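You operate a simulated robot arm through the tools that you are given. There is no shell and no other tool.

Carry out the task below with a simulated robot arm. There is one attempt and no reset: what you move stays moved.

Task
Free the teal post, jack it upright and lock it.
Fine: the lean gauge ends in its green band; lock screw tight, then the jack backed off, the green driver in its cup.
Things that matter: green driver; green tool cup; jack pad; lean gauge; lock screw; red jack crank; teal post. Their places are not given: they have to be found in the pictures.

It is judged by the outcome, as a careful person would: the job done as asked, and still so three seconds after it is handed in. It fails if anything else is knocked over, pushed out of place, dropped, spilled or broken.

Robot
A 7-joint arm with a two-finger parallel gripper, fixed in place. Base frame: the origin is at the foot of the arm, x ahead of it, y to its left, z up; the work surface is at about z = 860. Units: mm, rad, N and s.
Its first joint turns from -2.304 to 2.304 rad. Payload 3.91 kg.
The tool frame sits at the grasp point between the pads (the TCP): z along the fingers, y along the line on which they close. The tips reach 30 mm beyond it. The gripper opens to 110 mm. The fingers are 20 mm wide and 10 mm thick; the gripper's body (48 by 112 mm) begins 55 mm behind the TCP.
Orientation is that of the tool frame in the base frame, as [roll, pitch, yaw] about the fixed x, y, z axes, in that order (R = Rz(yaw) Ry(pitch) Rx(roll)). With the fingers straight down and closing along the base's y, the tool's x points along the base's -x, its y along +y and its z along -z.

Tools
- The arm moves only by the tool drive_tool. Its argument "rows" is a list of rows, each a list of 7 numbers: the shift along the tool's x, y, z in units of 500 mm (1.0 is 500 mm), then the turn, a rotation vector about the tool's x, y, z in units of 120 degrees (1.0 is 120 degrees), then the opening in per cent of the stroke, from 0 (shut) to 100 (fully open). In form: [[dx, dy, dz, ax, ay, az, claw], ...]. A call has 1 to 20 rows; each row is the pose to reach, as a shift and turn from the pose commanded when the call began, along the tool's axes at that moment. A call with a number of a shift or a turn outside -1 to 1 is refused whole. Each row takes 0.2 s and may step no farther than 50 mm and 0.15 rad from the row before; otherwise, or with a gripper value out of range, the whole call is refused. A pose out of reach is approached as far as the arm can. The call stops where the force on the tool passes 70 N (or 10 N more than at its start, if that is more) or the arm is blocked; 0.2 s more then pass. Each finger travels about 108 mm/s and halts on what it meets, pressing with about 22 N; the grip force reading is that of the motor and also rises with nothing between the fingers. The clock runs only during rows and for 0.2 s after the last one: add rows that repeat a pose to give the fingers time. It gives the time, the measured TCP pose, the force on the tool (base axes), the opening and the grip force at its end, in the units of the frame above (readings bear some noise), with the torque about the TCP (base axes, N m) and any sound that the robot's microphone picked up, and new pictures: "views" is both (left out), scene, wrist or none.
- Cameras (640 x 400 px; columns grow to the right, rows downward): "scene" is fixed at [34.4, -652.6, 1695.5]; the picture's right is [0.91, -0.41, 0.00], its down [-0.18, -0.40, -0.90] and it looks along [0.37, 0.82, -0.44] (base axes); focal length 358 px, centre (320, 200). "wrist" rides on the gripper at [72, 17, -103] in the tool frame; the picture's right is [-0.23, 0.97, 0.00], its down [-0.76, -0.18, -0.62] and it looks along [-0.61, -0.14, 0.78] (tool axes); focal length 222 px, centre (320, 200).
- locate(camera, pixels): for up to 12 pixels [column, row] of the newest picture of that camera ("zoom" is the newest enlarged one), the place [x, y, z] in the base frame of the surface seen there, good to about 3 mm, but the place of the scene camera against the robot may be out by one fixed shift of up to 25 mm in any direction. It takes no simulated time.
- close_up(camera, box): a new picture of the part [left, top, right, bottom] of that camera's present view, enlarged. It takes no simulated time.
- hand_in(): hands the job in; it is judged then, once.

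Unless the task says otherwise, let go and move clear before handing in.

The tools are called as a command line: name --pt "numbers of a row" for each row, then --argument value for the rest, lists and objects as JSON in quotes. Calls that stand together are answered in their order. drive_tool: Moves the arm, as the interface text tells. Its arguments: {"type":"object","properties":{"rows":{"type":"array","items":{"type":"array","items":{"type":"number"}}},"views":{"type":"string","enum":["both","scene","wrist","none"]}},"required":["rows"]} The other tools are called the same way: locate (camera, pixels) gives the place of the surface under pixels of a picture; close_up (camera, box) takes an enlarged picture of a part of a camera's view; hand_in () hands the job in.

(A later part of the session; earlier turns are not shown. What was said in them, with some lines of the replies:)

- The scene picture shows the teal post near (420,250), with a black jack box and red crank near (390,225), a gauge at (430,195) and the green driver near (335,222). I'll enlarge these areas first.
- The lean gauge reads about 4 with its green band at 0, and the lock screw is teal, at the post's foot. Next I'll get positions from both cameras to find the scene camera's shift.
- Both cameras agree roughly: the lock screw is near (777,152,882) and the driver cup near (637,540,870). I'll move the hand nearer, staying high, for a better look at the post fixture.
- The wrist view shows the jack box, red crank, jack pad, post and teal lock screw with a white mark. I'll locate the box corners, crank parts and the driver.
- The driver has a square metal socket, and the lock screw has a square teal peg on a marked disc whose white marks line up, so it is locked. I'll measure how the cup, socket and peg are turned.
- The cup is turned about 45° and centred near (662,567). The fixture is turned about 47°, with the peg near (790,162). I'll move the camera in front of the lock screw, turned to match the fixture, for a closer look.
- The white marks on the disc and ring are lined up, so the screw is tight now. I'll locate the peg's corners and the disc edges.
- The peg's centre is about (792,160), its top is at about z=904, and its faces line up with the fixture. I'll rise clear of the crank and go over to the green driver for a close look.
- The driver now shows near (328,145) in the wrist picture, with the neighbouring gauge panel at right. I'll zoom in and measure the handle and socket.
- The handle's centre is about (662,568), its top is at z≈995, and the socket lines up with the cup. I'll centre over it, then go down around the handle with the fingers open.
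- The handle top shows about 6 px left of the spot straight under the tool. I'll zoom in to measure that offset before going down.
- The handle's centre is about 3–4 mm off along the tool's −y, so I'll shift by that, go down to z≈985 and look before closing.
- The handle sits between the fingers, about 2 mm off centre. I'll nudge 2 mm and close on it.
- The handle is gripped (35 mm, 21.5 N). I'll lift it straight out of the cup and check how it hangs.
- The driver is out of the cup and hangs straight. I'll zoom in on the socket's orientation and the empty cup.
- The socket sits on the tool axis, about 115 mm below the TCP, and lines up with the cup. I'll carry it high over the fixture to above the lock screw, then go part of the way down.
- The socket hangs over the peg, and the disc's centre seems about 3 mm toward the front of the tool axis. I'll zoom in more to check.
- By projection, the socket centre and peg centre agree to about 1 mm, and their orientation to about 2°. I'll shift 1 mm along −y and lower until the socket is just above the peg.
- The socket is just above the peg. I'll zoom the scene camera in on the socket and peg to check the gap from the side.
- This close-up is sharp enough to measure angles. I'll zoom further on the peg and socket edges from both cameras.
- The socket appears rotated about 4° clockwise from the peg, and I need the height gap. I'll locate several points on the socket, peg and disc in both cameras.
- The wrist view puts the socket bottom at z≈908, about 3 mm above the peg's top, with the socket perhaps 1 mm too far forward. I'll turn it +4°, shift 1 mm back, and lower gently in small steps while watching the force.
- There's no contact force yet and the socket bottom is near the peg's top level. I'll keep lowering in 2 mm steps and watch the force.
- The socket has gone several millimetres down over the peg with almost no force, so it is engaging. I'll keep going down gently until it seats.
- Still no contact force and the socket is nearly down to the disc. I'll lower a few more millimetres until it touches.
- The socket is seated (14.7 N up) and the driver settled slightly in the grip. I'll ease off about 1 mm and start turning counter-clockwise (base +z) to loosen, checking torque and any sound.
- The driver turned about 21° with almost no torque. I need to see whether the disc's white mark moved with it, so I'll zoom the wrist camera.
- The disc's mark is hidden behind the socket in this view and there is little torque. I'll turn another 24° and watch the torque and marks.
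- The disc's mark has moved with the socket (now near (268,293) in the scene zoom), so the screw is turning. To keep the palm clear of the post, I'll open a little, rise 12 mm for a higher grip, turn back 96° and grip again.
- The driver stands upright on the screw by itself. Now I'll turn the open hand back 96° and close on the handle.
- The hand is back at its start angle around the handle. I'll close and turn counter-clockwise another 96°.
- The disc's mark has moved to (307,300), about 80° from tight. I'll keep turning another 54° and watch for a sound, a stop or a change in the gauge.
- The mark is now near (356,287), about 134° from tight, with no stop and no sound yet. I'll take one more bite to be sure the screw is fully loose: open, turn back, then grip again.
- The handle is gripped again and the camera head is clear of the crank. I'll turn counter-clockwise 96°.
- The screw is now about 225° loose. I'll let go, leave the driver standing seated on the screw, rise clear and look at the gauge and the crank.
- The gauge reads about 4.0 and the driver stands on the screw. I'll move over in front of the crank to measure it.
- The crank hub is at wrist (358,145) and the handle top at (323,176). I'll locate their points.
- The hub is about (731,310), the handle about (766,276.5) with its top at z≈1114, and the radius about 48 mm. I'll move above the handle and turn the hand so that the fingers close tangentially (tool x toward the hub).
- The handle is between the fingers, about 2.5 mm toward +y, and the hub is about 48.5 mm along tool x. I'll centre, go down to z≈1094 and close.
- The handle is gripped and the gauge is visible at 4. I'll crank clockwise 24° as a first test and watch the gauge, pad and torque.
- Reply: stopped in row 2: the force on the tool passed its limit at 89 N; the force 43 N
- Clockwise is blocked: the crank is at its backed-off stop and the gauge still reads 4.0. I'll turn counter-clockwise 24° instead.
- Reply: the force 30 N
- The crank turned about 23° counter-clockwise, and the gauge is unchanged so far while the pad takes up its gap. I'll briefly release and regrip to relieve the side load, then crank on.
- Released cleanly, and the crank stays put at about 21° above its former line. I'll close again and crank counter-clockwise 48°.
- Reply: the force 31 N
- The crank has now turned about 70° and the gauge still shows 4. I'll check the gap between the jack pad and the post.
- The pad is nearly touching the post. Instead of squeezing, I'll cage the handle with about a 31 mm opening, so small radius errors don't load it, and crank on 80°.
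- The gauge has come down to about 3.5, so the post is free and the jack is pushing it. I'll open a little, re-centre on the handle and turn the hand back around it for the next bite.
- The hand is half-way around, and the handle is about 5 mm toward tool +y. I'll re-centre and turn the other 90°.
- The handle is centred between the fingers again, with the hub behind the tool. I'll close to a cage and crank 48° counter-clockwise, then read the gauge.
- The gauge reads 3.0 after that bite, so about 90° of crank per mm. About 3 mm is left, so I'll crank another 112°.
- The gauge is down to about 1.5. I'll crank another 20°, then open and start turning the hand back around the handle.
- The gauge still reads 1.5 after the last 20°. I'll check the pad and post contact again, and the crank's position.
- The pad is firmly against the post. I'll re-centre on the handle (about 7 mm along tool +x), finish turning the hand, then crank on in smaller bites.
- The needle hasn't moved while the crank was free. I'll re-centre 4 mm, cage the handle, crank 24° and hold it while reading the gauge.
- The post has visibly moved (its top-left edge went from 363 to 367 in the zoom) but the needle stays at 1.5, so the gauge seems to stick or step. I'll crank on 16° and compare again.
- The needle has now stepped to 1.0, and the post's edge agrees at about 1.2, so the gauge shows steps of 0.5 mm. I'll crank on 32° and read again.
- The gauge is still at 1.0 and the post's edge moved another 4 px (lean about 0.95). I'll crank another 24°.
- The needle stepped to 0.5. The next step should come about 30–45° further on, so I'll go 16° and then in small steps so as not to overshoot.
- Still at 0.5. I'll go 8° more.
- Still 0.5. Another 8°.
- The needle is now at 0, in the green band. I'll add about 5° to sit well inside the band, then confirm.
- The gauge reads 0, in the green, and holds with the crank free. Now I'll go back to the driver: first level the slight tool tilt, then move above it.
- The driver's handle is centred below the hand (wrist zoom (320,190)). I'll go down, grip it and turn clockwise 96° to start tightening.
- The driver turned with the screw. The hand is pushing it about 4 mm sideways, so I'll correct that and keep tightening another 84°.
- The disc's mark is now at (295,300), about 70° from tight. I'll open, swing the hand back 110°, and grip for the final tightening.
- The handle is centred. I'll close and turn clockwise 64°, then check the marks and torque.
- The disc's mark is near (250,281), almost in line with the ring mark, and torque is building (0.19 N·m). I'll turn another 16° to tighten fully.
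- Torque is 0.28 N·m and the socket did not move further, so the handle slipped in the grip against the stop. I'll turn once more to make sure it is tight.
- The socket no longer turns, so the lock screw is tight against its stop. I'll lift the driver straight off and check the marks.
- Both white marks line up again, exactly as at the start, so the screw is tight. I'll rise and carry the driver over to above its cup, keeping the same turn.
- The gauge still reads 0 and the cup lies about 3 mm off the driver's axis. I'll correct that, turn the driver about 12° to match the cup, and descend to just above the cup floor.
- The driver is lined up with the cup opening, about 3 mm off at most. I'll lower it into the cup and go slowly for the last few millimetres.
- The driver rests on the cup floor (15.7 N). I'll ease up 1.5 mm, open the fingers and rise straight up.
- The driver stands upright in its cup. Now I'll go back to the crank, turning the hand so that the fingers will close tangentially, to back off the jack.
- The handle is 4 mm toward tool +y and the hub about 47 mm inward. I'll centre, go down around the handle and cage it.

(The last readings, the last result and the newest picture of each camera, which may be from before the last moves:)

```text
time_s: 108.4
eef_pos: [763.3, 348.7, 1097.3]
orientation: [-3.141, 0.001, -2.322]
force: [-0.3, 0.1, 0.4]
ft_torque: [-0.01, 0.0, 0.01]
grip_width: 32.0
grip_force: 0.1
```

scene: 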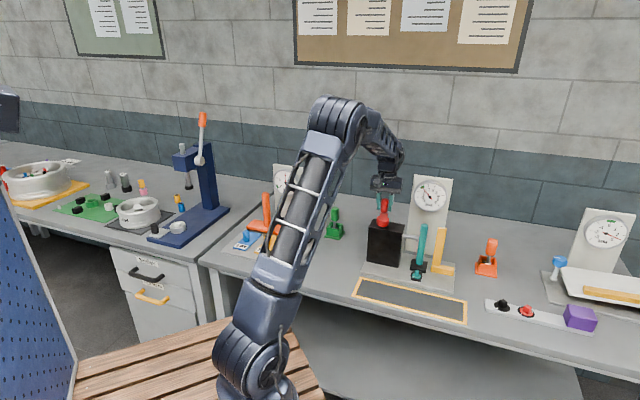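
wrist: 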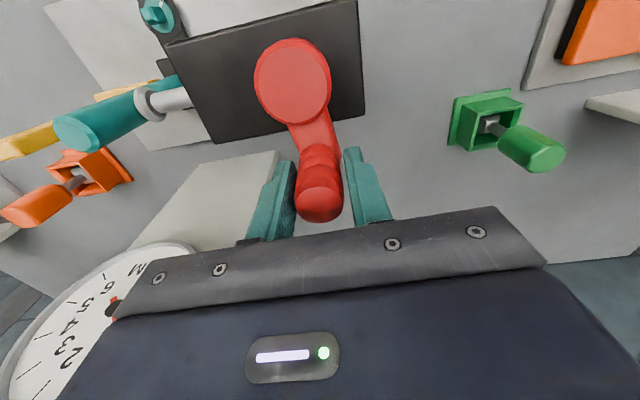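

The handle is caged. I'll back the crank off clockwise 24° and make sure the gauge stays in the green.

drive_tool --pt "-0.0002 -0.0133 0 0 0 0.0667 29" --pt "0.0015 -0.0265 0 0 0 0.1333 29" --pt "0.005 -0.0394 0 0 0 0.2 29" --pt "0.005 -0.0394 0 0 0 0.2 29" --views "wrist"

close_up --camera "scene" --box '[412, 180, 448, 212]'

close_up --camera "scene" --box '[404, 228, 430, 246]'

```text
time_s: 109.4
eef_pos: [776.2, 333.9, 1096.0]
orientation: [3.14, -0.001, -2.743]
force: [0.2, 0.0, -0.5]
ft_torque: [-0.06, 0.01, 0.0]
grip_width: 32.6
grip_force: 0.0
```

wrist: 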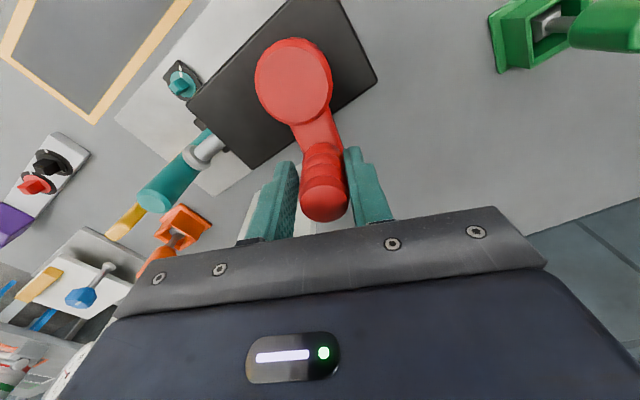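

```text
12.50 times, centred on (430, 196) of scene
```

zoom: 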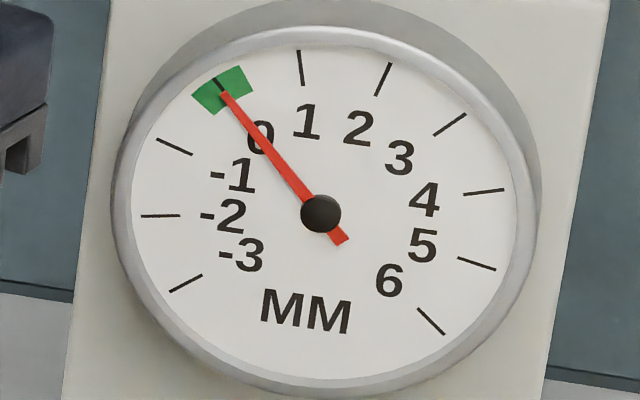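

```text
16.00 times, centred on (417, 237) of scene
```

zoom: 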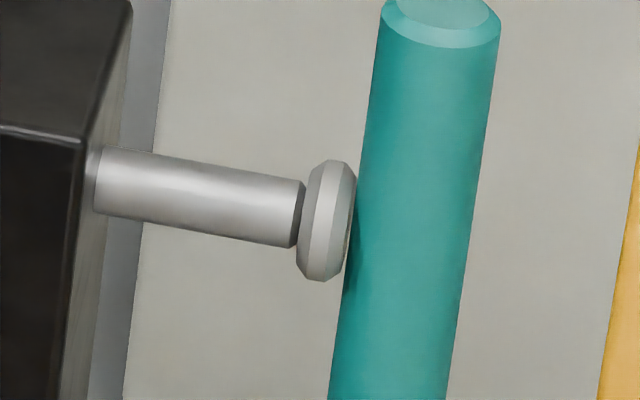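

The gauge holds at 0 as the pad draws back, so the post is locked. I'll crank clockwise another 96°.

drive_tool --pt "-0.0002 -0.0133 0 0 0 0.0667 29" --pt "0.0015 -0.0265 0 0 0 0.1333 29" --pt "0.005 -0.0394 0 0 0 0.2 29" --pt "0.0102 -0.0517 0 0 0 0.2667 29" --pt "0.0171 -0.0631 0 0 0 0.3333 29" --pt "0.0256 -0.0734 0 0 0 0.4 29" --pt "0.0353 -0.0824 0 0 0 0.4667 29" --pt "0.0463 -0.0901 0 0 0 0.5333 29" --pt "0.0582 -0.0961 0 0 0 0.6 29" --pt "0.0708 -0.1004 0 0 0 0.6667 29" --pt "0.0839 -0.1029 0 0 0 0.7333 29" --pt "0.0972 -0.1035 0 0 0 0.8 29" --pt "0.0972 -0.1035 0 0 0 0.8 29"

close_up --camera "scene" --box '[412, 180, 448, 212]'

close_up --camera "wrist" --box '[220, 20, 420, 230]'

```text
time_s: 112.2
eef_pos: [752.1, 267.7, 1096.4]
orientation: [3.141, 0.0, 1.865]
force: [0.1, 0.5, -0.3]
ft_torque: [0.01, 0.02, 0.01]
grip_width: 32.2
grip_force: 0.2
```

scene: 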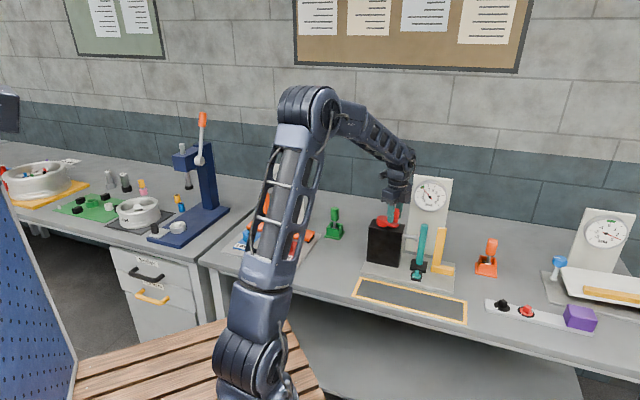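
wrist: 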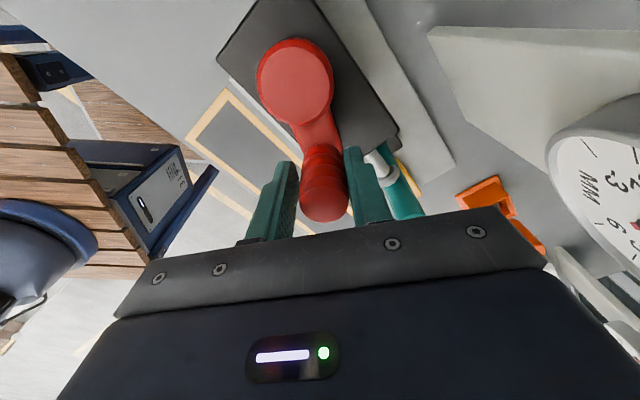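

```text
12.50 times, centred on (430, 196) of scene
```

zoom: 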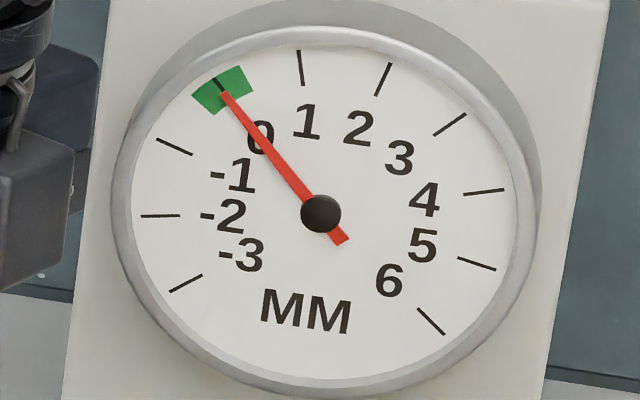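

```text
1.90 times, centred on (320, 125) of wrist
```

zoom: 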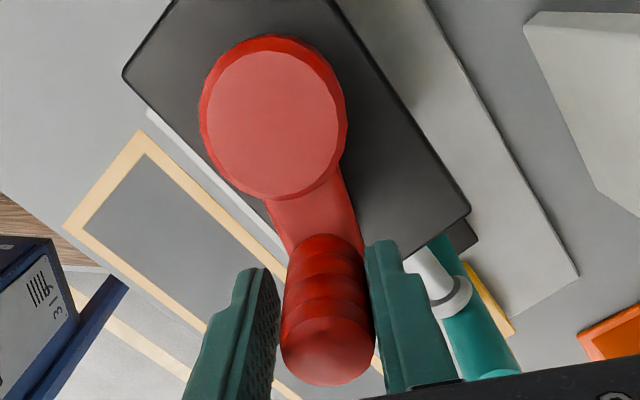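

The gauge stays at 0. I'll open, re-centre on the handle and swing the hand back around for the next bite (first half).

drive_tool --pt "0 0 0 0 0 0 50" --pt "0 0.0064 0 0 0 0 50" --pt "0 0.0064 0 0 0 -0.0667 50" --pt "0 0.0064 0 0 0 -0.1333 50" --pt "0 0.0064 0 0 0 -0.2 50" --pt "0 0.0064 0 0 0 -0.2667 50" --pt "0 0.0064 0 0 0 -0.3333 50" --pt "0 0.0064 0 0 0 -0.4 50" --pt "0 0.0064 0 0 0 -0.4667 50" --pt "0 0.0064 0 0 0 -0.5333 50" --pt "0 0.0064 0 0 0 -0.6 50" --pt "0 0.0064 0 0 0 -0.6667 50" --pt "0 0.0064 0 0 0 -0.7083 50" --pt "0 0.0064 0 0 0 -0.7083 50" --views "wrist"

close_up --camera "wrist" --box '[220, 40, 420, 230]'

```text
time_s: 115.2
eef_pos: [755.8, 269.1, 1095.7]
orientation: [-3.14, 0.001, -2.932]
force: [0.0, 0.3, -0.3]
ft_torque: [0.03, 0.0, 0.01]
grip_width: 54.8
grip_force: 0.0
```

wrist: 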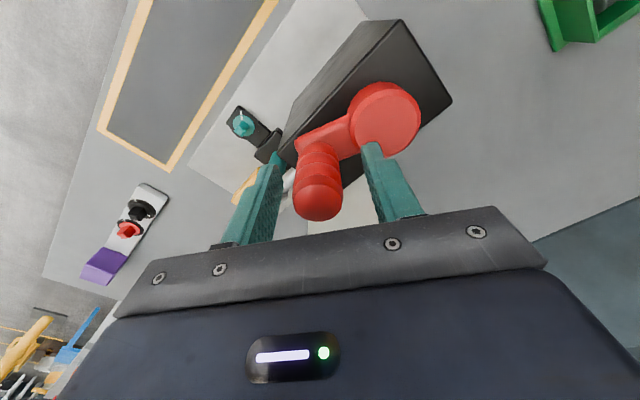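

```text
2.11 times, centred on (320, 135) of wrist
```

zoom: 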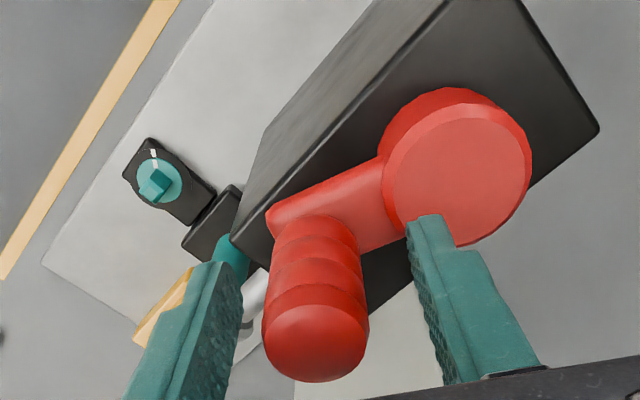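

The handle is about 4 mm along tool +x. I'll re-centre and finish the swing back.

drive_tool --pt "0.006 0 0 0 0 0 50" --pt "0.006 0 0 0 0 -0.0667 50" --pt "0.006 0 0 0 0 -0.1333 50" --pt "0.006 0 0 0 0 -0.2 50" --pt "0.006 0 0 0 0 -0.2667 50" --pt "0.006 0 0 0 0 -0.3333 50" --pt "0.006 0 0 0 0 -0.4 50" --pt "0.006 0 0 0 0 -0.4667 50" --pt "0.006 0 0 0 0 -0.5333 50" --pt "0.006 0 0 0 0 -0.6 50" --pt "0.006 0 0 0 0 -0.6667 50" --pt "0.006 0 0 0 0 -0.7333 50" --pt "0.006 0 0 0 0 -0.7333 50" --views "wrist"

close_up --camera "wrist" --box '[220, 60, 420, 230]'

```text
time_s: 118.0
eef_pos: [754.3, 267.5, 1096.1]
orientation: [-3.14, 0.0, -1.396]
force: [-0.1, -0.4, -0.1]
ft_torque: [0.0, -0.04, -0.01]
grip_width: 54.9
grip_force: 0.1
```

wrist: 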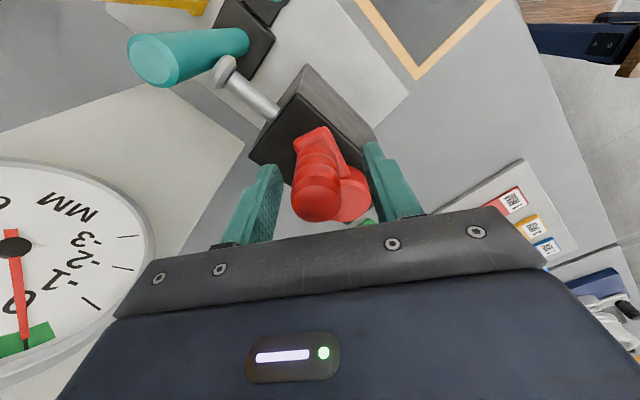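

```text
2.35 times, centred on (320, 145) of wrist
```

zoom: 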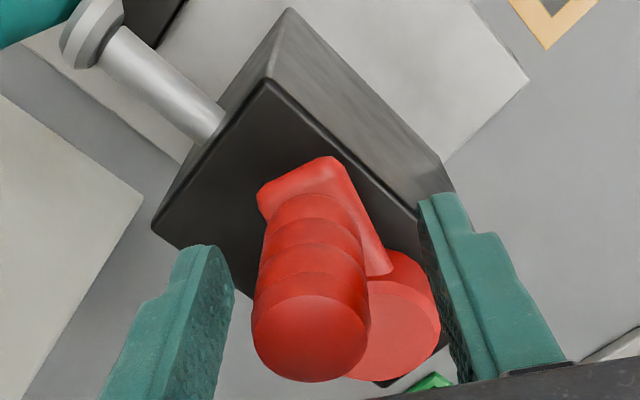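

The handle is centred and the hand is turned back. I'll cage it and crank clockwise 112°.

drive_tool --pt "0 0 0 0 0 0 35" --pt "0 0 0 0 0 0 29" --pt "0.0026 0.0133 0 0 0 0.0667 29" --pt "0.0034 0.0269 0 0 0 0.1333 29" --pt "0.0023 0.0404 0 0 0 0.2 29" --pt "-0.0007 0.0537 0 0 0 0.2667 29" --pt "-0.0055 0.0664 0 0 0 0.3333 29" --pt "-0.0121 0.0783 0 0 0 0.4 29" --pt "-0.0202 0.0892 0 0 0 0.4667 29" --pt "-0.0298 0.0989 0 0 0 0.5333 29" --pt "-0.0406 0.1071 0 0 0 0.6 29" --pt "-0.0525 0.1137 0 0 0 0.6667 29" --pt "-0.0651 0.1187 0 0 0 0.7333 29" --pt "-0.0784 0.1218 0 0 0 0.8 29" --pt "-0.0919 0.123 0 0 0 0.8667 29" --pt "-0.1055 0.1223 0 0 0 0.9333 29" --pt "-0.1055 0.1223 0 0 0 0.9333 29"

close_up --camera "scene" --box '[360, 165, 460, 285]'

close_up --camera "scene" --box '[404, 228, 430, 246]'

```text
time_s: 121.6
eef_pos: [684.0, 309.0, 1095.7]
orientation: [-3.142, 0.001, 2.93]
force: [0.6, -0.3, 0.3]
ft_torque: [-0.01, -0.02, 0.0]
grip_width: 32.3
grip_force: 0.3
```

scene: 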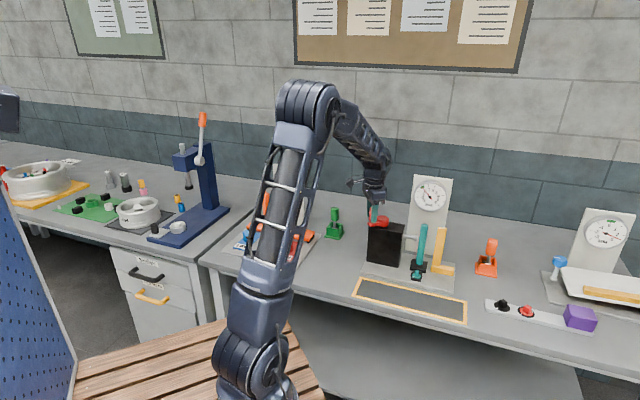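
wrist: 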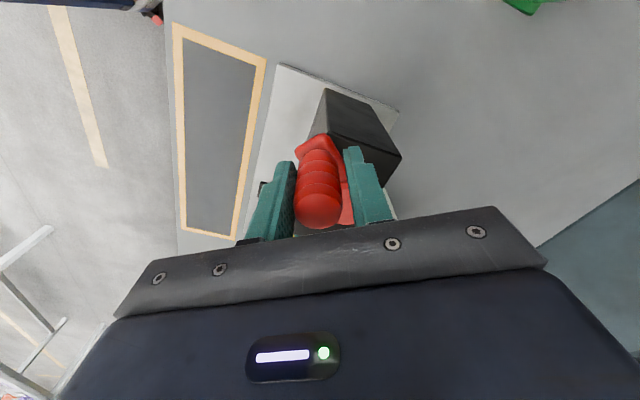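

```text
3.33 times, centred on (410, 225) of scene
```

zoom: 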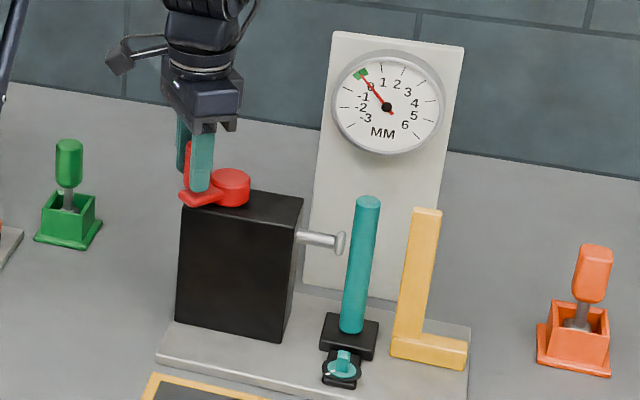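

```text
16.00 times, centred on (417, 237) of scene
```

zoom: 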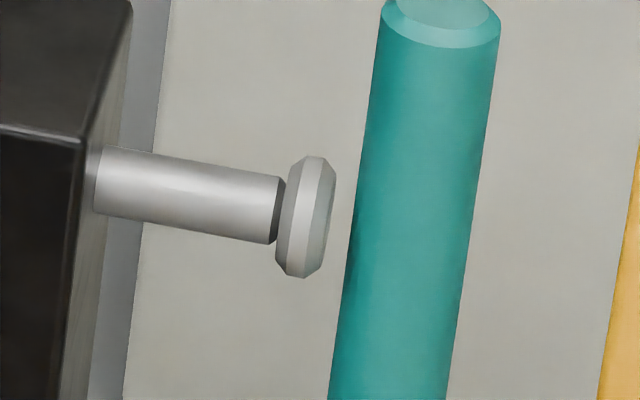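

The pad is clear of the post and the gauge stays at 0. I'll keep backing off toward the crank's original stop: another 64° clockwise.

drive_tool --pt "0.0026 0.0133 0 0 0 0.0667 29" --pt "0.0034 0.0269 0 0 0 0.1333 29" --pt "0.0023 0.0404 0 0 0 0.2 29" --pt "-0.0007 0.0537 0 0 0 0.2667 29" --pt "-0.0055 0.0664 0 0 0 0.3333 29" --pt "-0.0121 0.0783 0 0 0 0.4 29" --pt "-0.0202 0.0892 0 0 0 0.4667 29" --pt "-0.0298 0.0989 0 0 0 0.5333 29" --pt "-0.0298 0.0989 0 0 0 0.5333 29" --pt "-0.0298 0.0989 0 0 0 0.5333 50" --views "wrist"

close_up --camera "wrist" --box '[220, 60, 420, 230]'

```text
time_s: 123.8
eef_pos: [708.8, 353.6, 1095.9]
orientation: [3.141, -0.001, 1.813]
force: [1.1, 0.2, -0.6]
ft_torque: [-0.01, 0.02, 0.0]
grip_width: 55.1
grip_force: 0.0
```

wrist: 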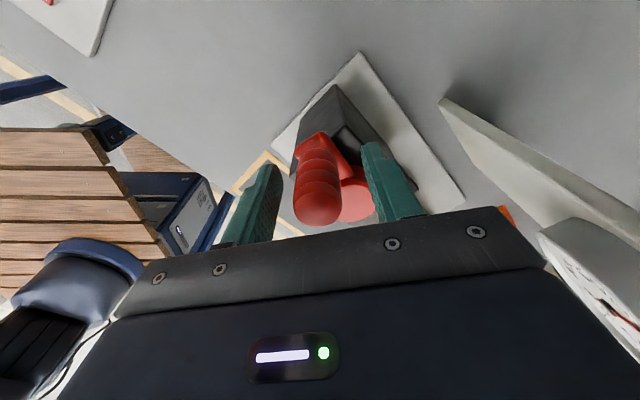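

```text
2.35 times, centred on (320, 145) of wrist
```

zoom: 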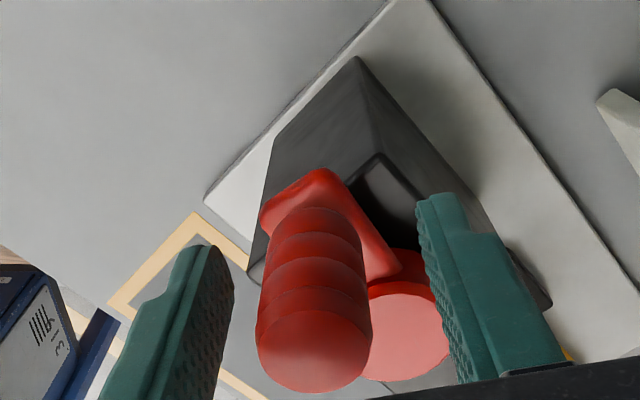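

The handle is centred. I'll swing the hand back around it for the last bite.

drive_tool --pt "-0.004 -0.002 0 0 0 0 50" --pt "-0.004 -0.002 0 0 0 -0.0667 50" --pt "-0.004 -0.002 0 0 0 -0.1333 50" --pt "-0.004 -0.002 0 0 0 -0.2 50" --pt "-0.004 -0.002 0 0 0 -0.2667 50" --pt "-0.004 -0.002 0 0 0 -0.3333 50" --pt "-0.004 -0.002 0 0 0 -0.4 50" --pt "-0.004 -0.002 0 0 0 -0.4667 50" --pt "-0.004 -0.002 0 0 0 -0.5333 50" --pt "-0.004 -0.002 0 0 0 -0.6 50" --pt "-0.004 -0.002 0 0 0 -0.6667 50" --pt "-0.004 -0.002 0 0 0 -0.7333 50" --pt "-0.004 -0.002 0 0 0 -0.7333 50" --views "wrist"

close_up --camera "wrist" --box '[220, 60, 420, 230]'

```text
time_s: 126.6
eef_pos: [706.8, 353.0, 1096.4]
orientation: [-3.14, 0.0, -2.933]
force: [-0.2, 0.2, -0.3]
ft_torque: [0.0, 0.01, 0.03]
grip_width: 55.1
grip_force: 0.1
```

wrist: 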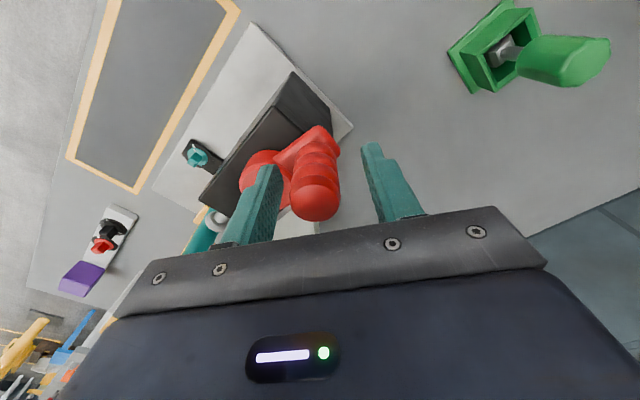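

```text
2.35 times, centred on (320, 145) of wrist
```

zoom: 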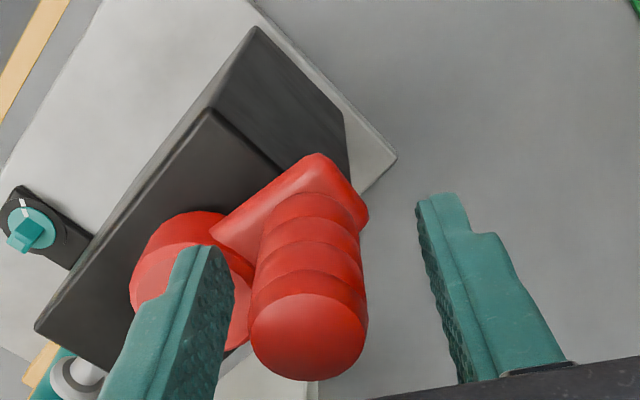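

The handle is within 3 mm of centre. I'll finish the swing.

drive_tool --pt "0.003 -0.004 0 0 0 0 50" --pt "0.003 -0.004 0 0 0 -0.0667 50" --pt "0.003 -0.004 0 0 0 -0.1333 50" --pt "0.003 -0.004 0 0 0 -0.2 50" --pt "0.003 -0.004 0 0 0 -0.2667 50" --pt "0.003 -0.004 0 0 0 -0.3333 50" --pt "0.003 -0.004 0 0 0 -0.4 50" --pt "0.003 -0.004 0 0 0 -0.4667 50" --pt "0.003 -0.004 0 0 0 -0.5333 50" --pt "0.003 -0.004 0 0 0 -0.6 50" --pt "0.003 -0.004 0 0 0 -0.6667 50" --pt "0.003 -0.004 0 0 0 -0.7333 50" --pt "0.003 -0.004 0 0 0 -0.7333 50" --views "wrist"

close_up --camera "wrist" --box '[220, 20, 420, 230]'

```text
time_s: 129.4
eef_pos: [707.1, 350.8, 1095.6]
orientation: [-3.142, 0.001, -1.397]
force: [-0.8, -0.1, 0.1]
ft_torque: [0.02, -0.01, -0.05]
grip_width: 55.2
grip_force: 0.0
```

wrist: 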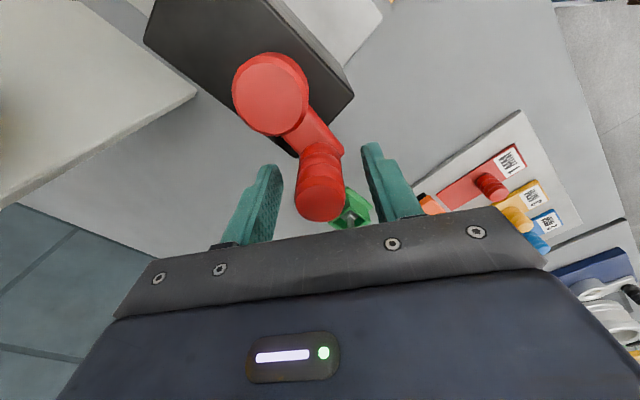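

```text
1.90 times, centred on (320, 125) of wrist
```

zoom: 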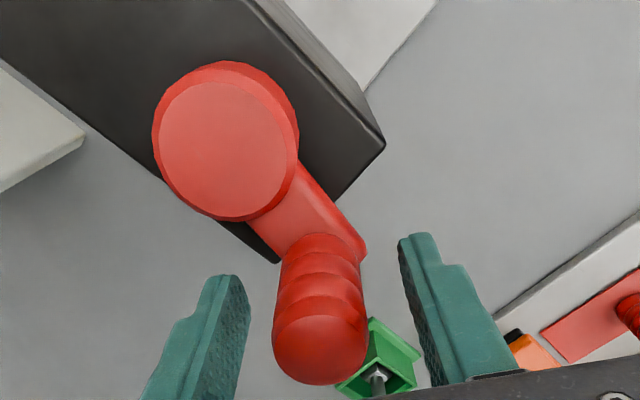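

The hub lies at about (43.5,−19.3) in the tool frame and the handle is between the fingers. I'll cage it and crank clockwise 112°.

drive_tool --pt "0 0 0 0 0 0 35" --pt "0 0 0 0 0 0 29" --pt "-0.0045 -0.0125 0 0 0 0.0667 29" --pt "-0.0073 -0.0255 0 0 0 0.1333 29" --pt "-0.0082 -0.0387 0 0 0 0.2 29" --pt "-0.0072 -0.052 0 0 0 0.2667 29" --pt "-0.0045 -0.065 0 0 0 0.3333 29" --pt "0.0001 -0.0774 0 0 0 0.4 29" --pt "0.0063 -0.0891 0 0 0 0.4667 29" --pt "0.0142 -0.0999 0 0 0 0.5333 29" --pt "0.0234 -0.1094 0 0 0 0.6 29" --pt "0.0339 -0.1176 0 0 0 0.6667 29" --pt "0.0454 -0.1242 0 0 0 0.7333 29" --pt "0.0577 -0.1292 0 0 0 0.8 29" --pt "0.0706 -0.1324 0 0 0 0.8667 29" --pt "0.0838 -0.1337 0 0 0 0.9333 29" --pt "0.0838 -0.1337 0 0 0 0.9333 29"

close_up --camera "scene" --box '[360, 165, 460, 285]'

```text
time_s: 133.0
eef_pos: [780.3, 320.5, 1096.3]
orientation: [3.141, 0.0, 2.928]
force: [0.6, 0.2, 0.8]
ft_torque: [-0.02, 0.01, 0.0]
grip_width: 32.1
grip_force: 0.4
```

scene: 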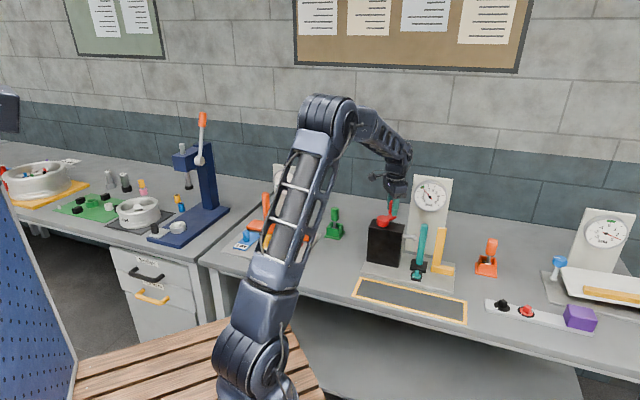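
wrist: 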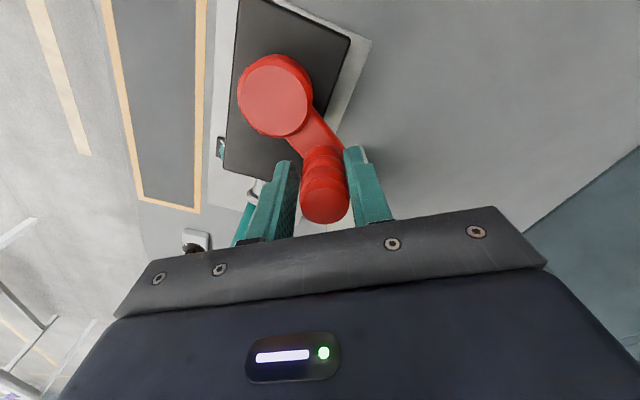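

```text
3.33 times, centred on (410, 225) of scene
```

zoom: 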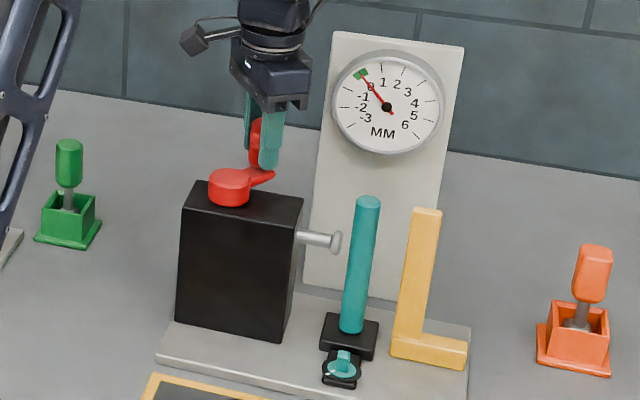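

The pad is well back and the gauge still reads 0. I'll crank a last 48° clockwise, stopping just short of the hard stop.

drive_tool --pt "-0.0045 -0.0125 0 0 0 0.0667 29" --pt "-0.0073 -0.0255 0 0 0 0.1333 29" --pt "-0.0082 -0.0387 0 0 0 0.2 29" --pt "-0.0072 -0.052 0 0 0 0.2667 29" --pt "-0.0045 -0.065 0 0 0 0.3333 29" --pt "0.0001 -0.0774 0 0 0 0.4 29" --pt "0.0001 -0.0774 0 0 0 0.4 29"

close_up --camera "scene" --box '[360, 165, 460, 285]'

close_up --camera "scene" --box '[404, 228, 430, 246]'

```text
time_s: 134.6
eef_pos: [771.6, 282.4, 1096.5]
orientation: [-3.141, -0.001, 2.09]
force: [0.4, 0.1, 0.3]
ft_torque: [0.01, -0.03, 0.02]
grip_width: 32.0
grip_force: 0.5
```

scene: 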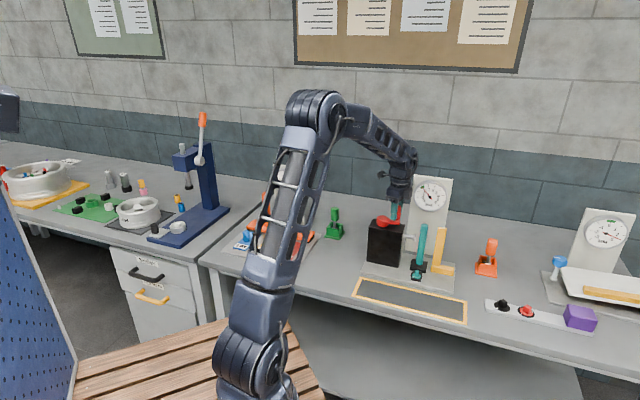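
wrist: 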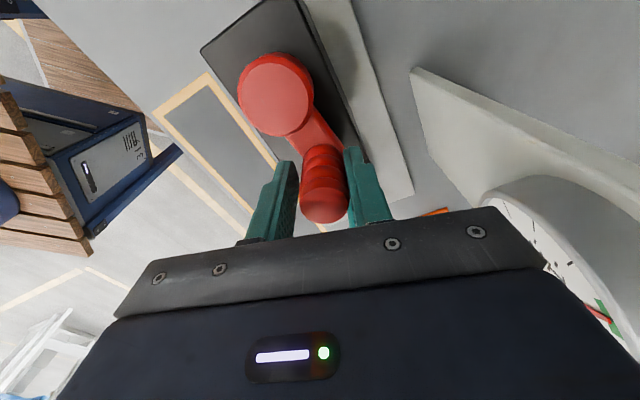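

```text
3.33 times, centred on (410, 225) of scene
```

zoom: 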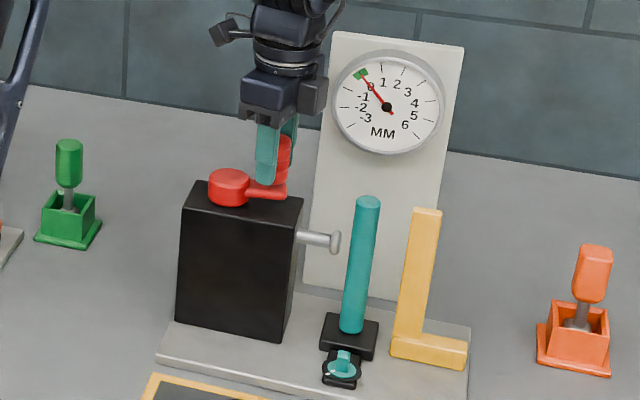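

```text
16.00 times, centred on (417, 237) of scene
```

zoom: 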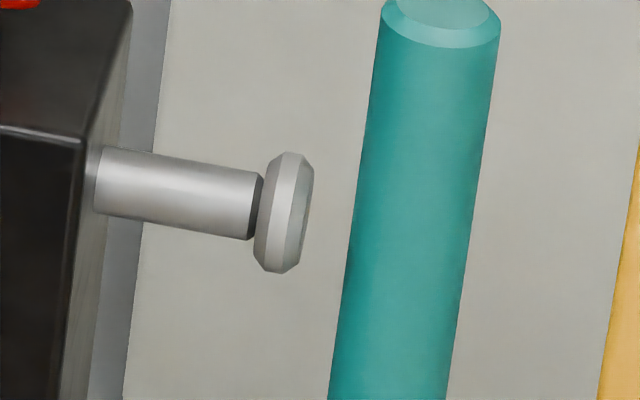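

The pad is well clear of the post and the gauge is at 0. I'll open, rise and move the arm clear.

drive_tool --pt "0 0 0 0 0 0 60" --pt "0 0 0 0 0 0 60" --pt "0 0 -0.06 0 0 0 60" --pt "0 0 -0.14 0 0 0 60" --pt "0 0 -0.22 0 0 0 60" --pt "0 0 -0.3 0 0 0 60" --pt "0.02 -0.09 -0.36 0 0 0 60" --pt "0.04 -0.18 -0.4 0 0 0 60" --pt "0.06 -0.27 -0.42 0 0 0 60" --pt "0.06 -0.34 -0.42 0 0 0 60"

close_up --camera "scene" --box '[360, 165, 460, 285]'

close_up --camera "scene" --box '[412, 180, 448, 212]'

close_up --camera "scene" --box '[404, 222, 444, 272]'

```text
refused: row 7 steps farther than a row can; nothing moved
```

```text
3.33 times, centred on (410, 225) of scene
```

zoom: 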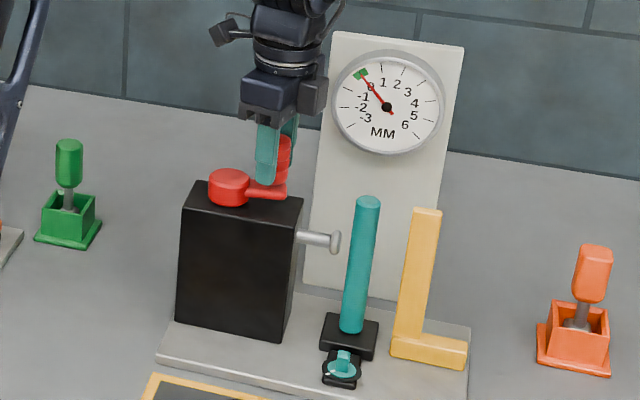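

```text
12.50 times, centred on (430, 196) of scene
```

zoom: 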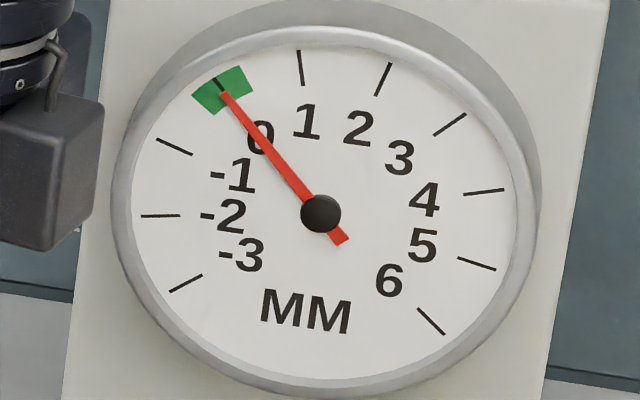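

```text
8.00 times, centred on (424, 247) of scene
```

zoom: 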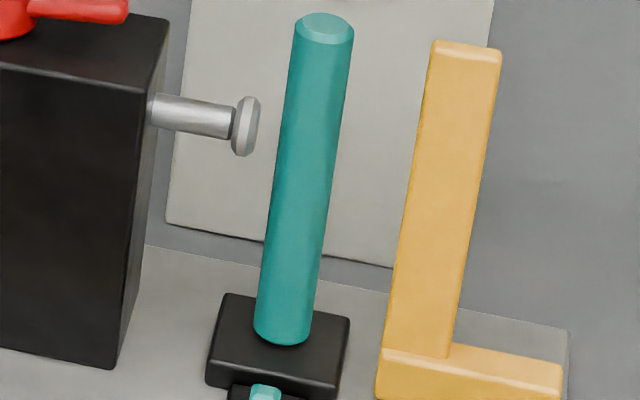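

That call was refused because one step was too long, so nothing moved. I'll repeat the retreat with shorter steps.

drive_tool --pt "0 0 0 0 0 0 60" --pt "0 0 0 0 0 0 60" --pt "0 0 -0.06 0 0 0 60" --pt "0 0 -0.14 0 0 0 60" --pt "0 0 -0.22 0 0 0 60" --pt "0 0 -0.3 0 0 0 60" --pt "0 -0.06 -0.36 0 0 0 60" --pt "0 -0.14 -0.4 0 0 0 60" --pt "0 -0.22 -0.42 0 0 0 60" --pt "0 -0.3 -0.42 0 0 0 60" --pt "0 -0.36 -0.42 0 0 0 60" --pt "0 -0.36 -0.42 0 0 0 60"

close_up --camera "scene" --box '[360, 165, 460, 285]'

close_up --camera "scene" --box '[412, 180, 448, 212]'

close_up --camera "scene" --box '[411, 264, 425, 279]'

close_up --camera "scene" --box '[310, 190, 360, 245]'

```text
time_s: 137.2
eef_pos: [615.4, 193.7, 1306.8]
orientation: [3.139, 0.001, 2.093]
force: [1.0, 0.9, 0.2]
ft_torque: [0.01, 0.0, 0.0]
grip_width: 66.0
grip_force: 0.1
```

scene: 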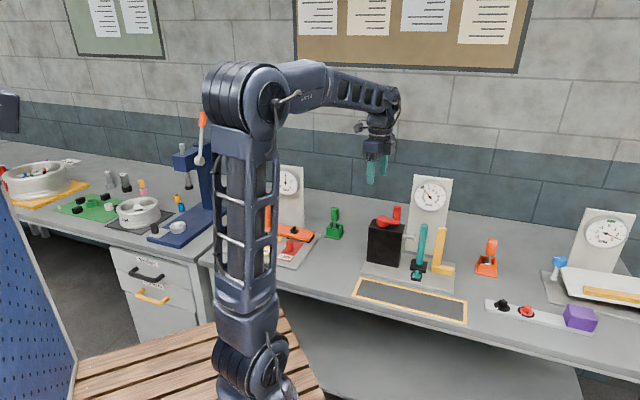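
wrist: 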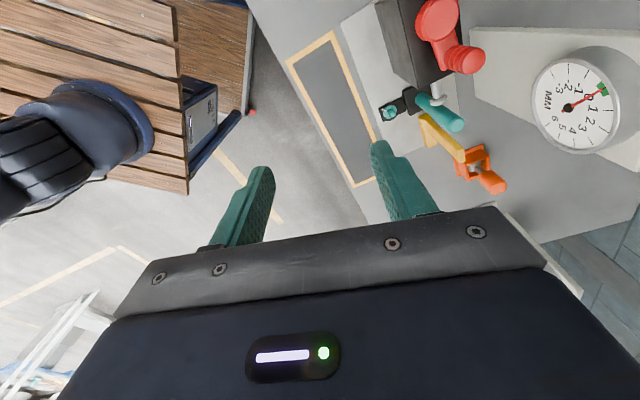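

```text
3.33 times, centred on (410, 225) of scene
```

zoom: 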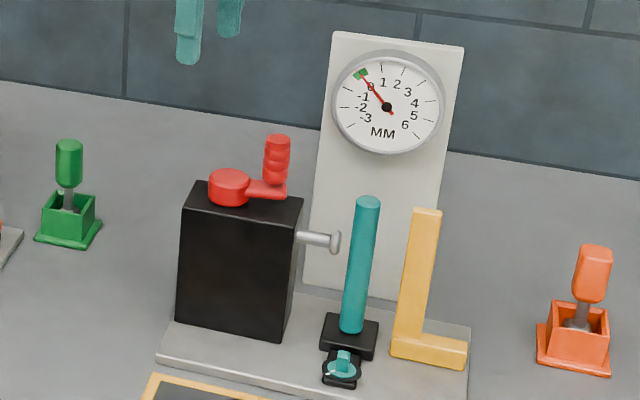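

```text
12.50 times, centred on (430, 196) of scene
```

zoom: 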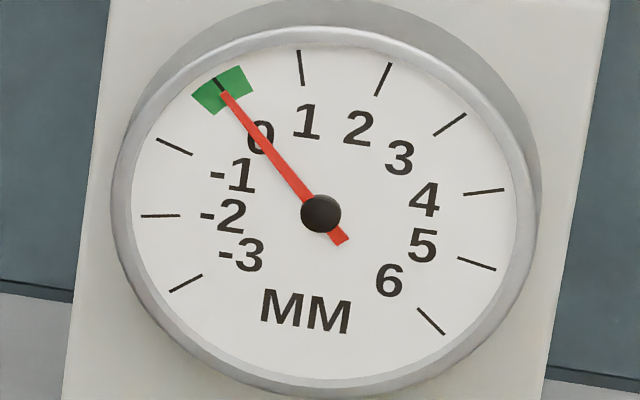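

```text
16.00 times, centred on (418, 272) of scene
```

zoom: 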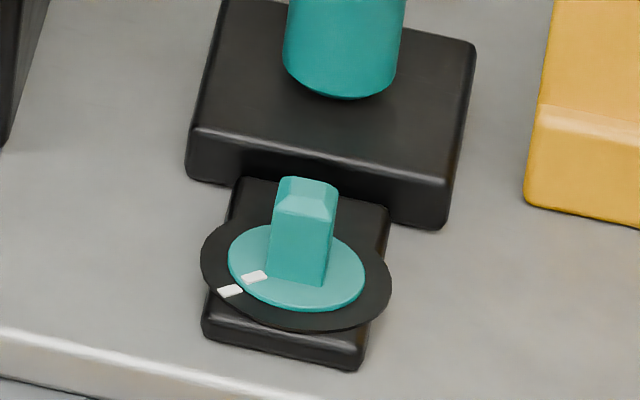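

```text
7.27 times, centred on (335, 218) of scene
```

zoom: 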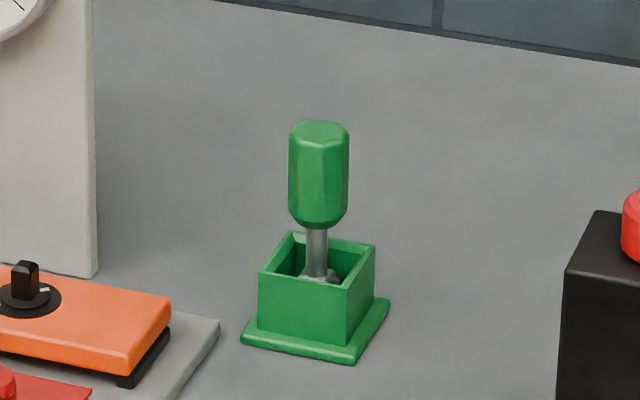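

The gauge needle is on 0 in the green band and the lock screw's white marks are lined up tight. The jack pad is backed off clear of the post, the green driver stands in its cup, and the arm is clear. I'm handing the job in.

hand_in

```text
The job is handed in.
```

The job is handed in. The teal post is upright and locked, with the lean gauge at 0 in its green band.

- **Post:** I loosened the lock screw by about 225°, then jacked the post from 4.0 down to 0 on the gauge. The needle moved in 0.5 mm steps, so I also checked the post's edges in the scene camera. They looked vertical.
- **Lock screw:** I tightened it until it would not turn any further. Its two white marks line up exactly as they did at the start.
- **Jack:** I cranked it back to just short of its original stop, and the pad is well clear of the post. The gauge stayed at 0 the whole way back.
- **Driver:** It is standing upright in its green cup.

Nothing else was seen to be knocked or moved. At one point I turned the crank the wrong way against its stop, and the arm halted at 89 N. The crank and gauge did not move, and I saw no damage.
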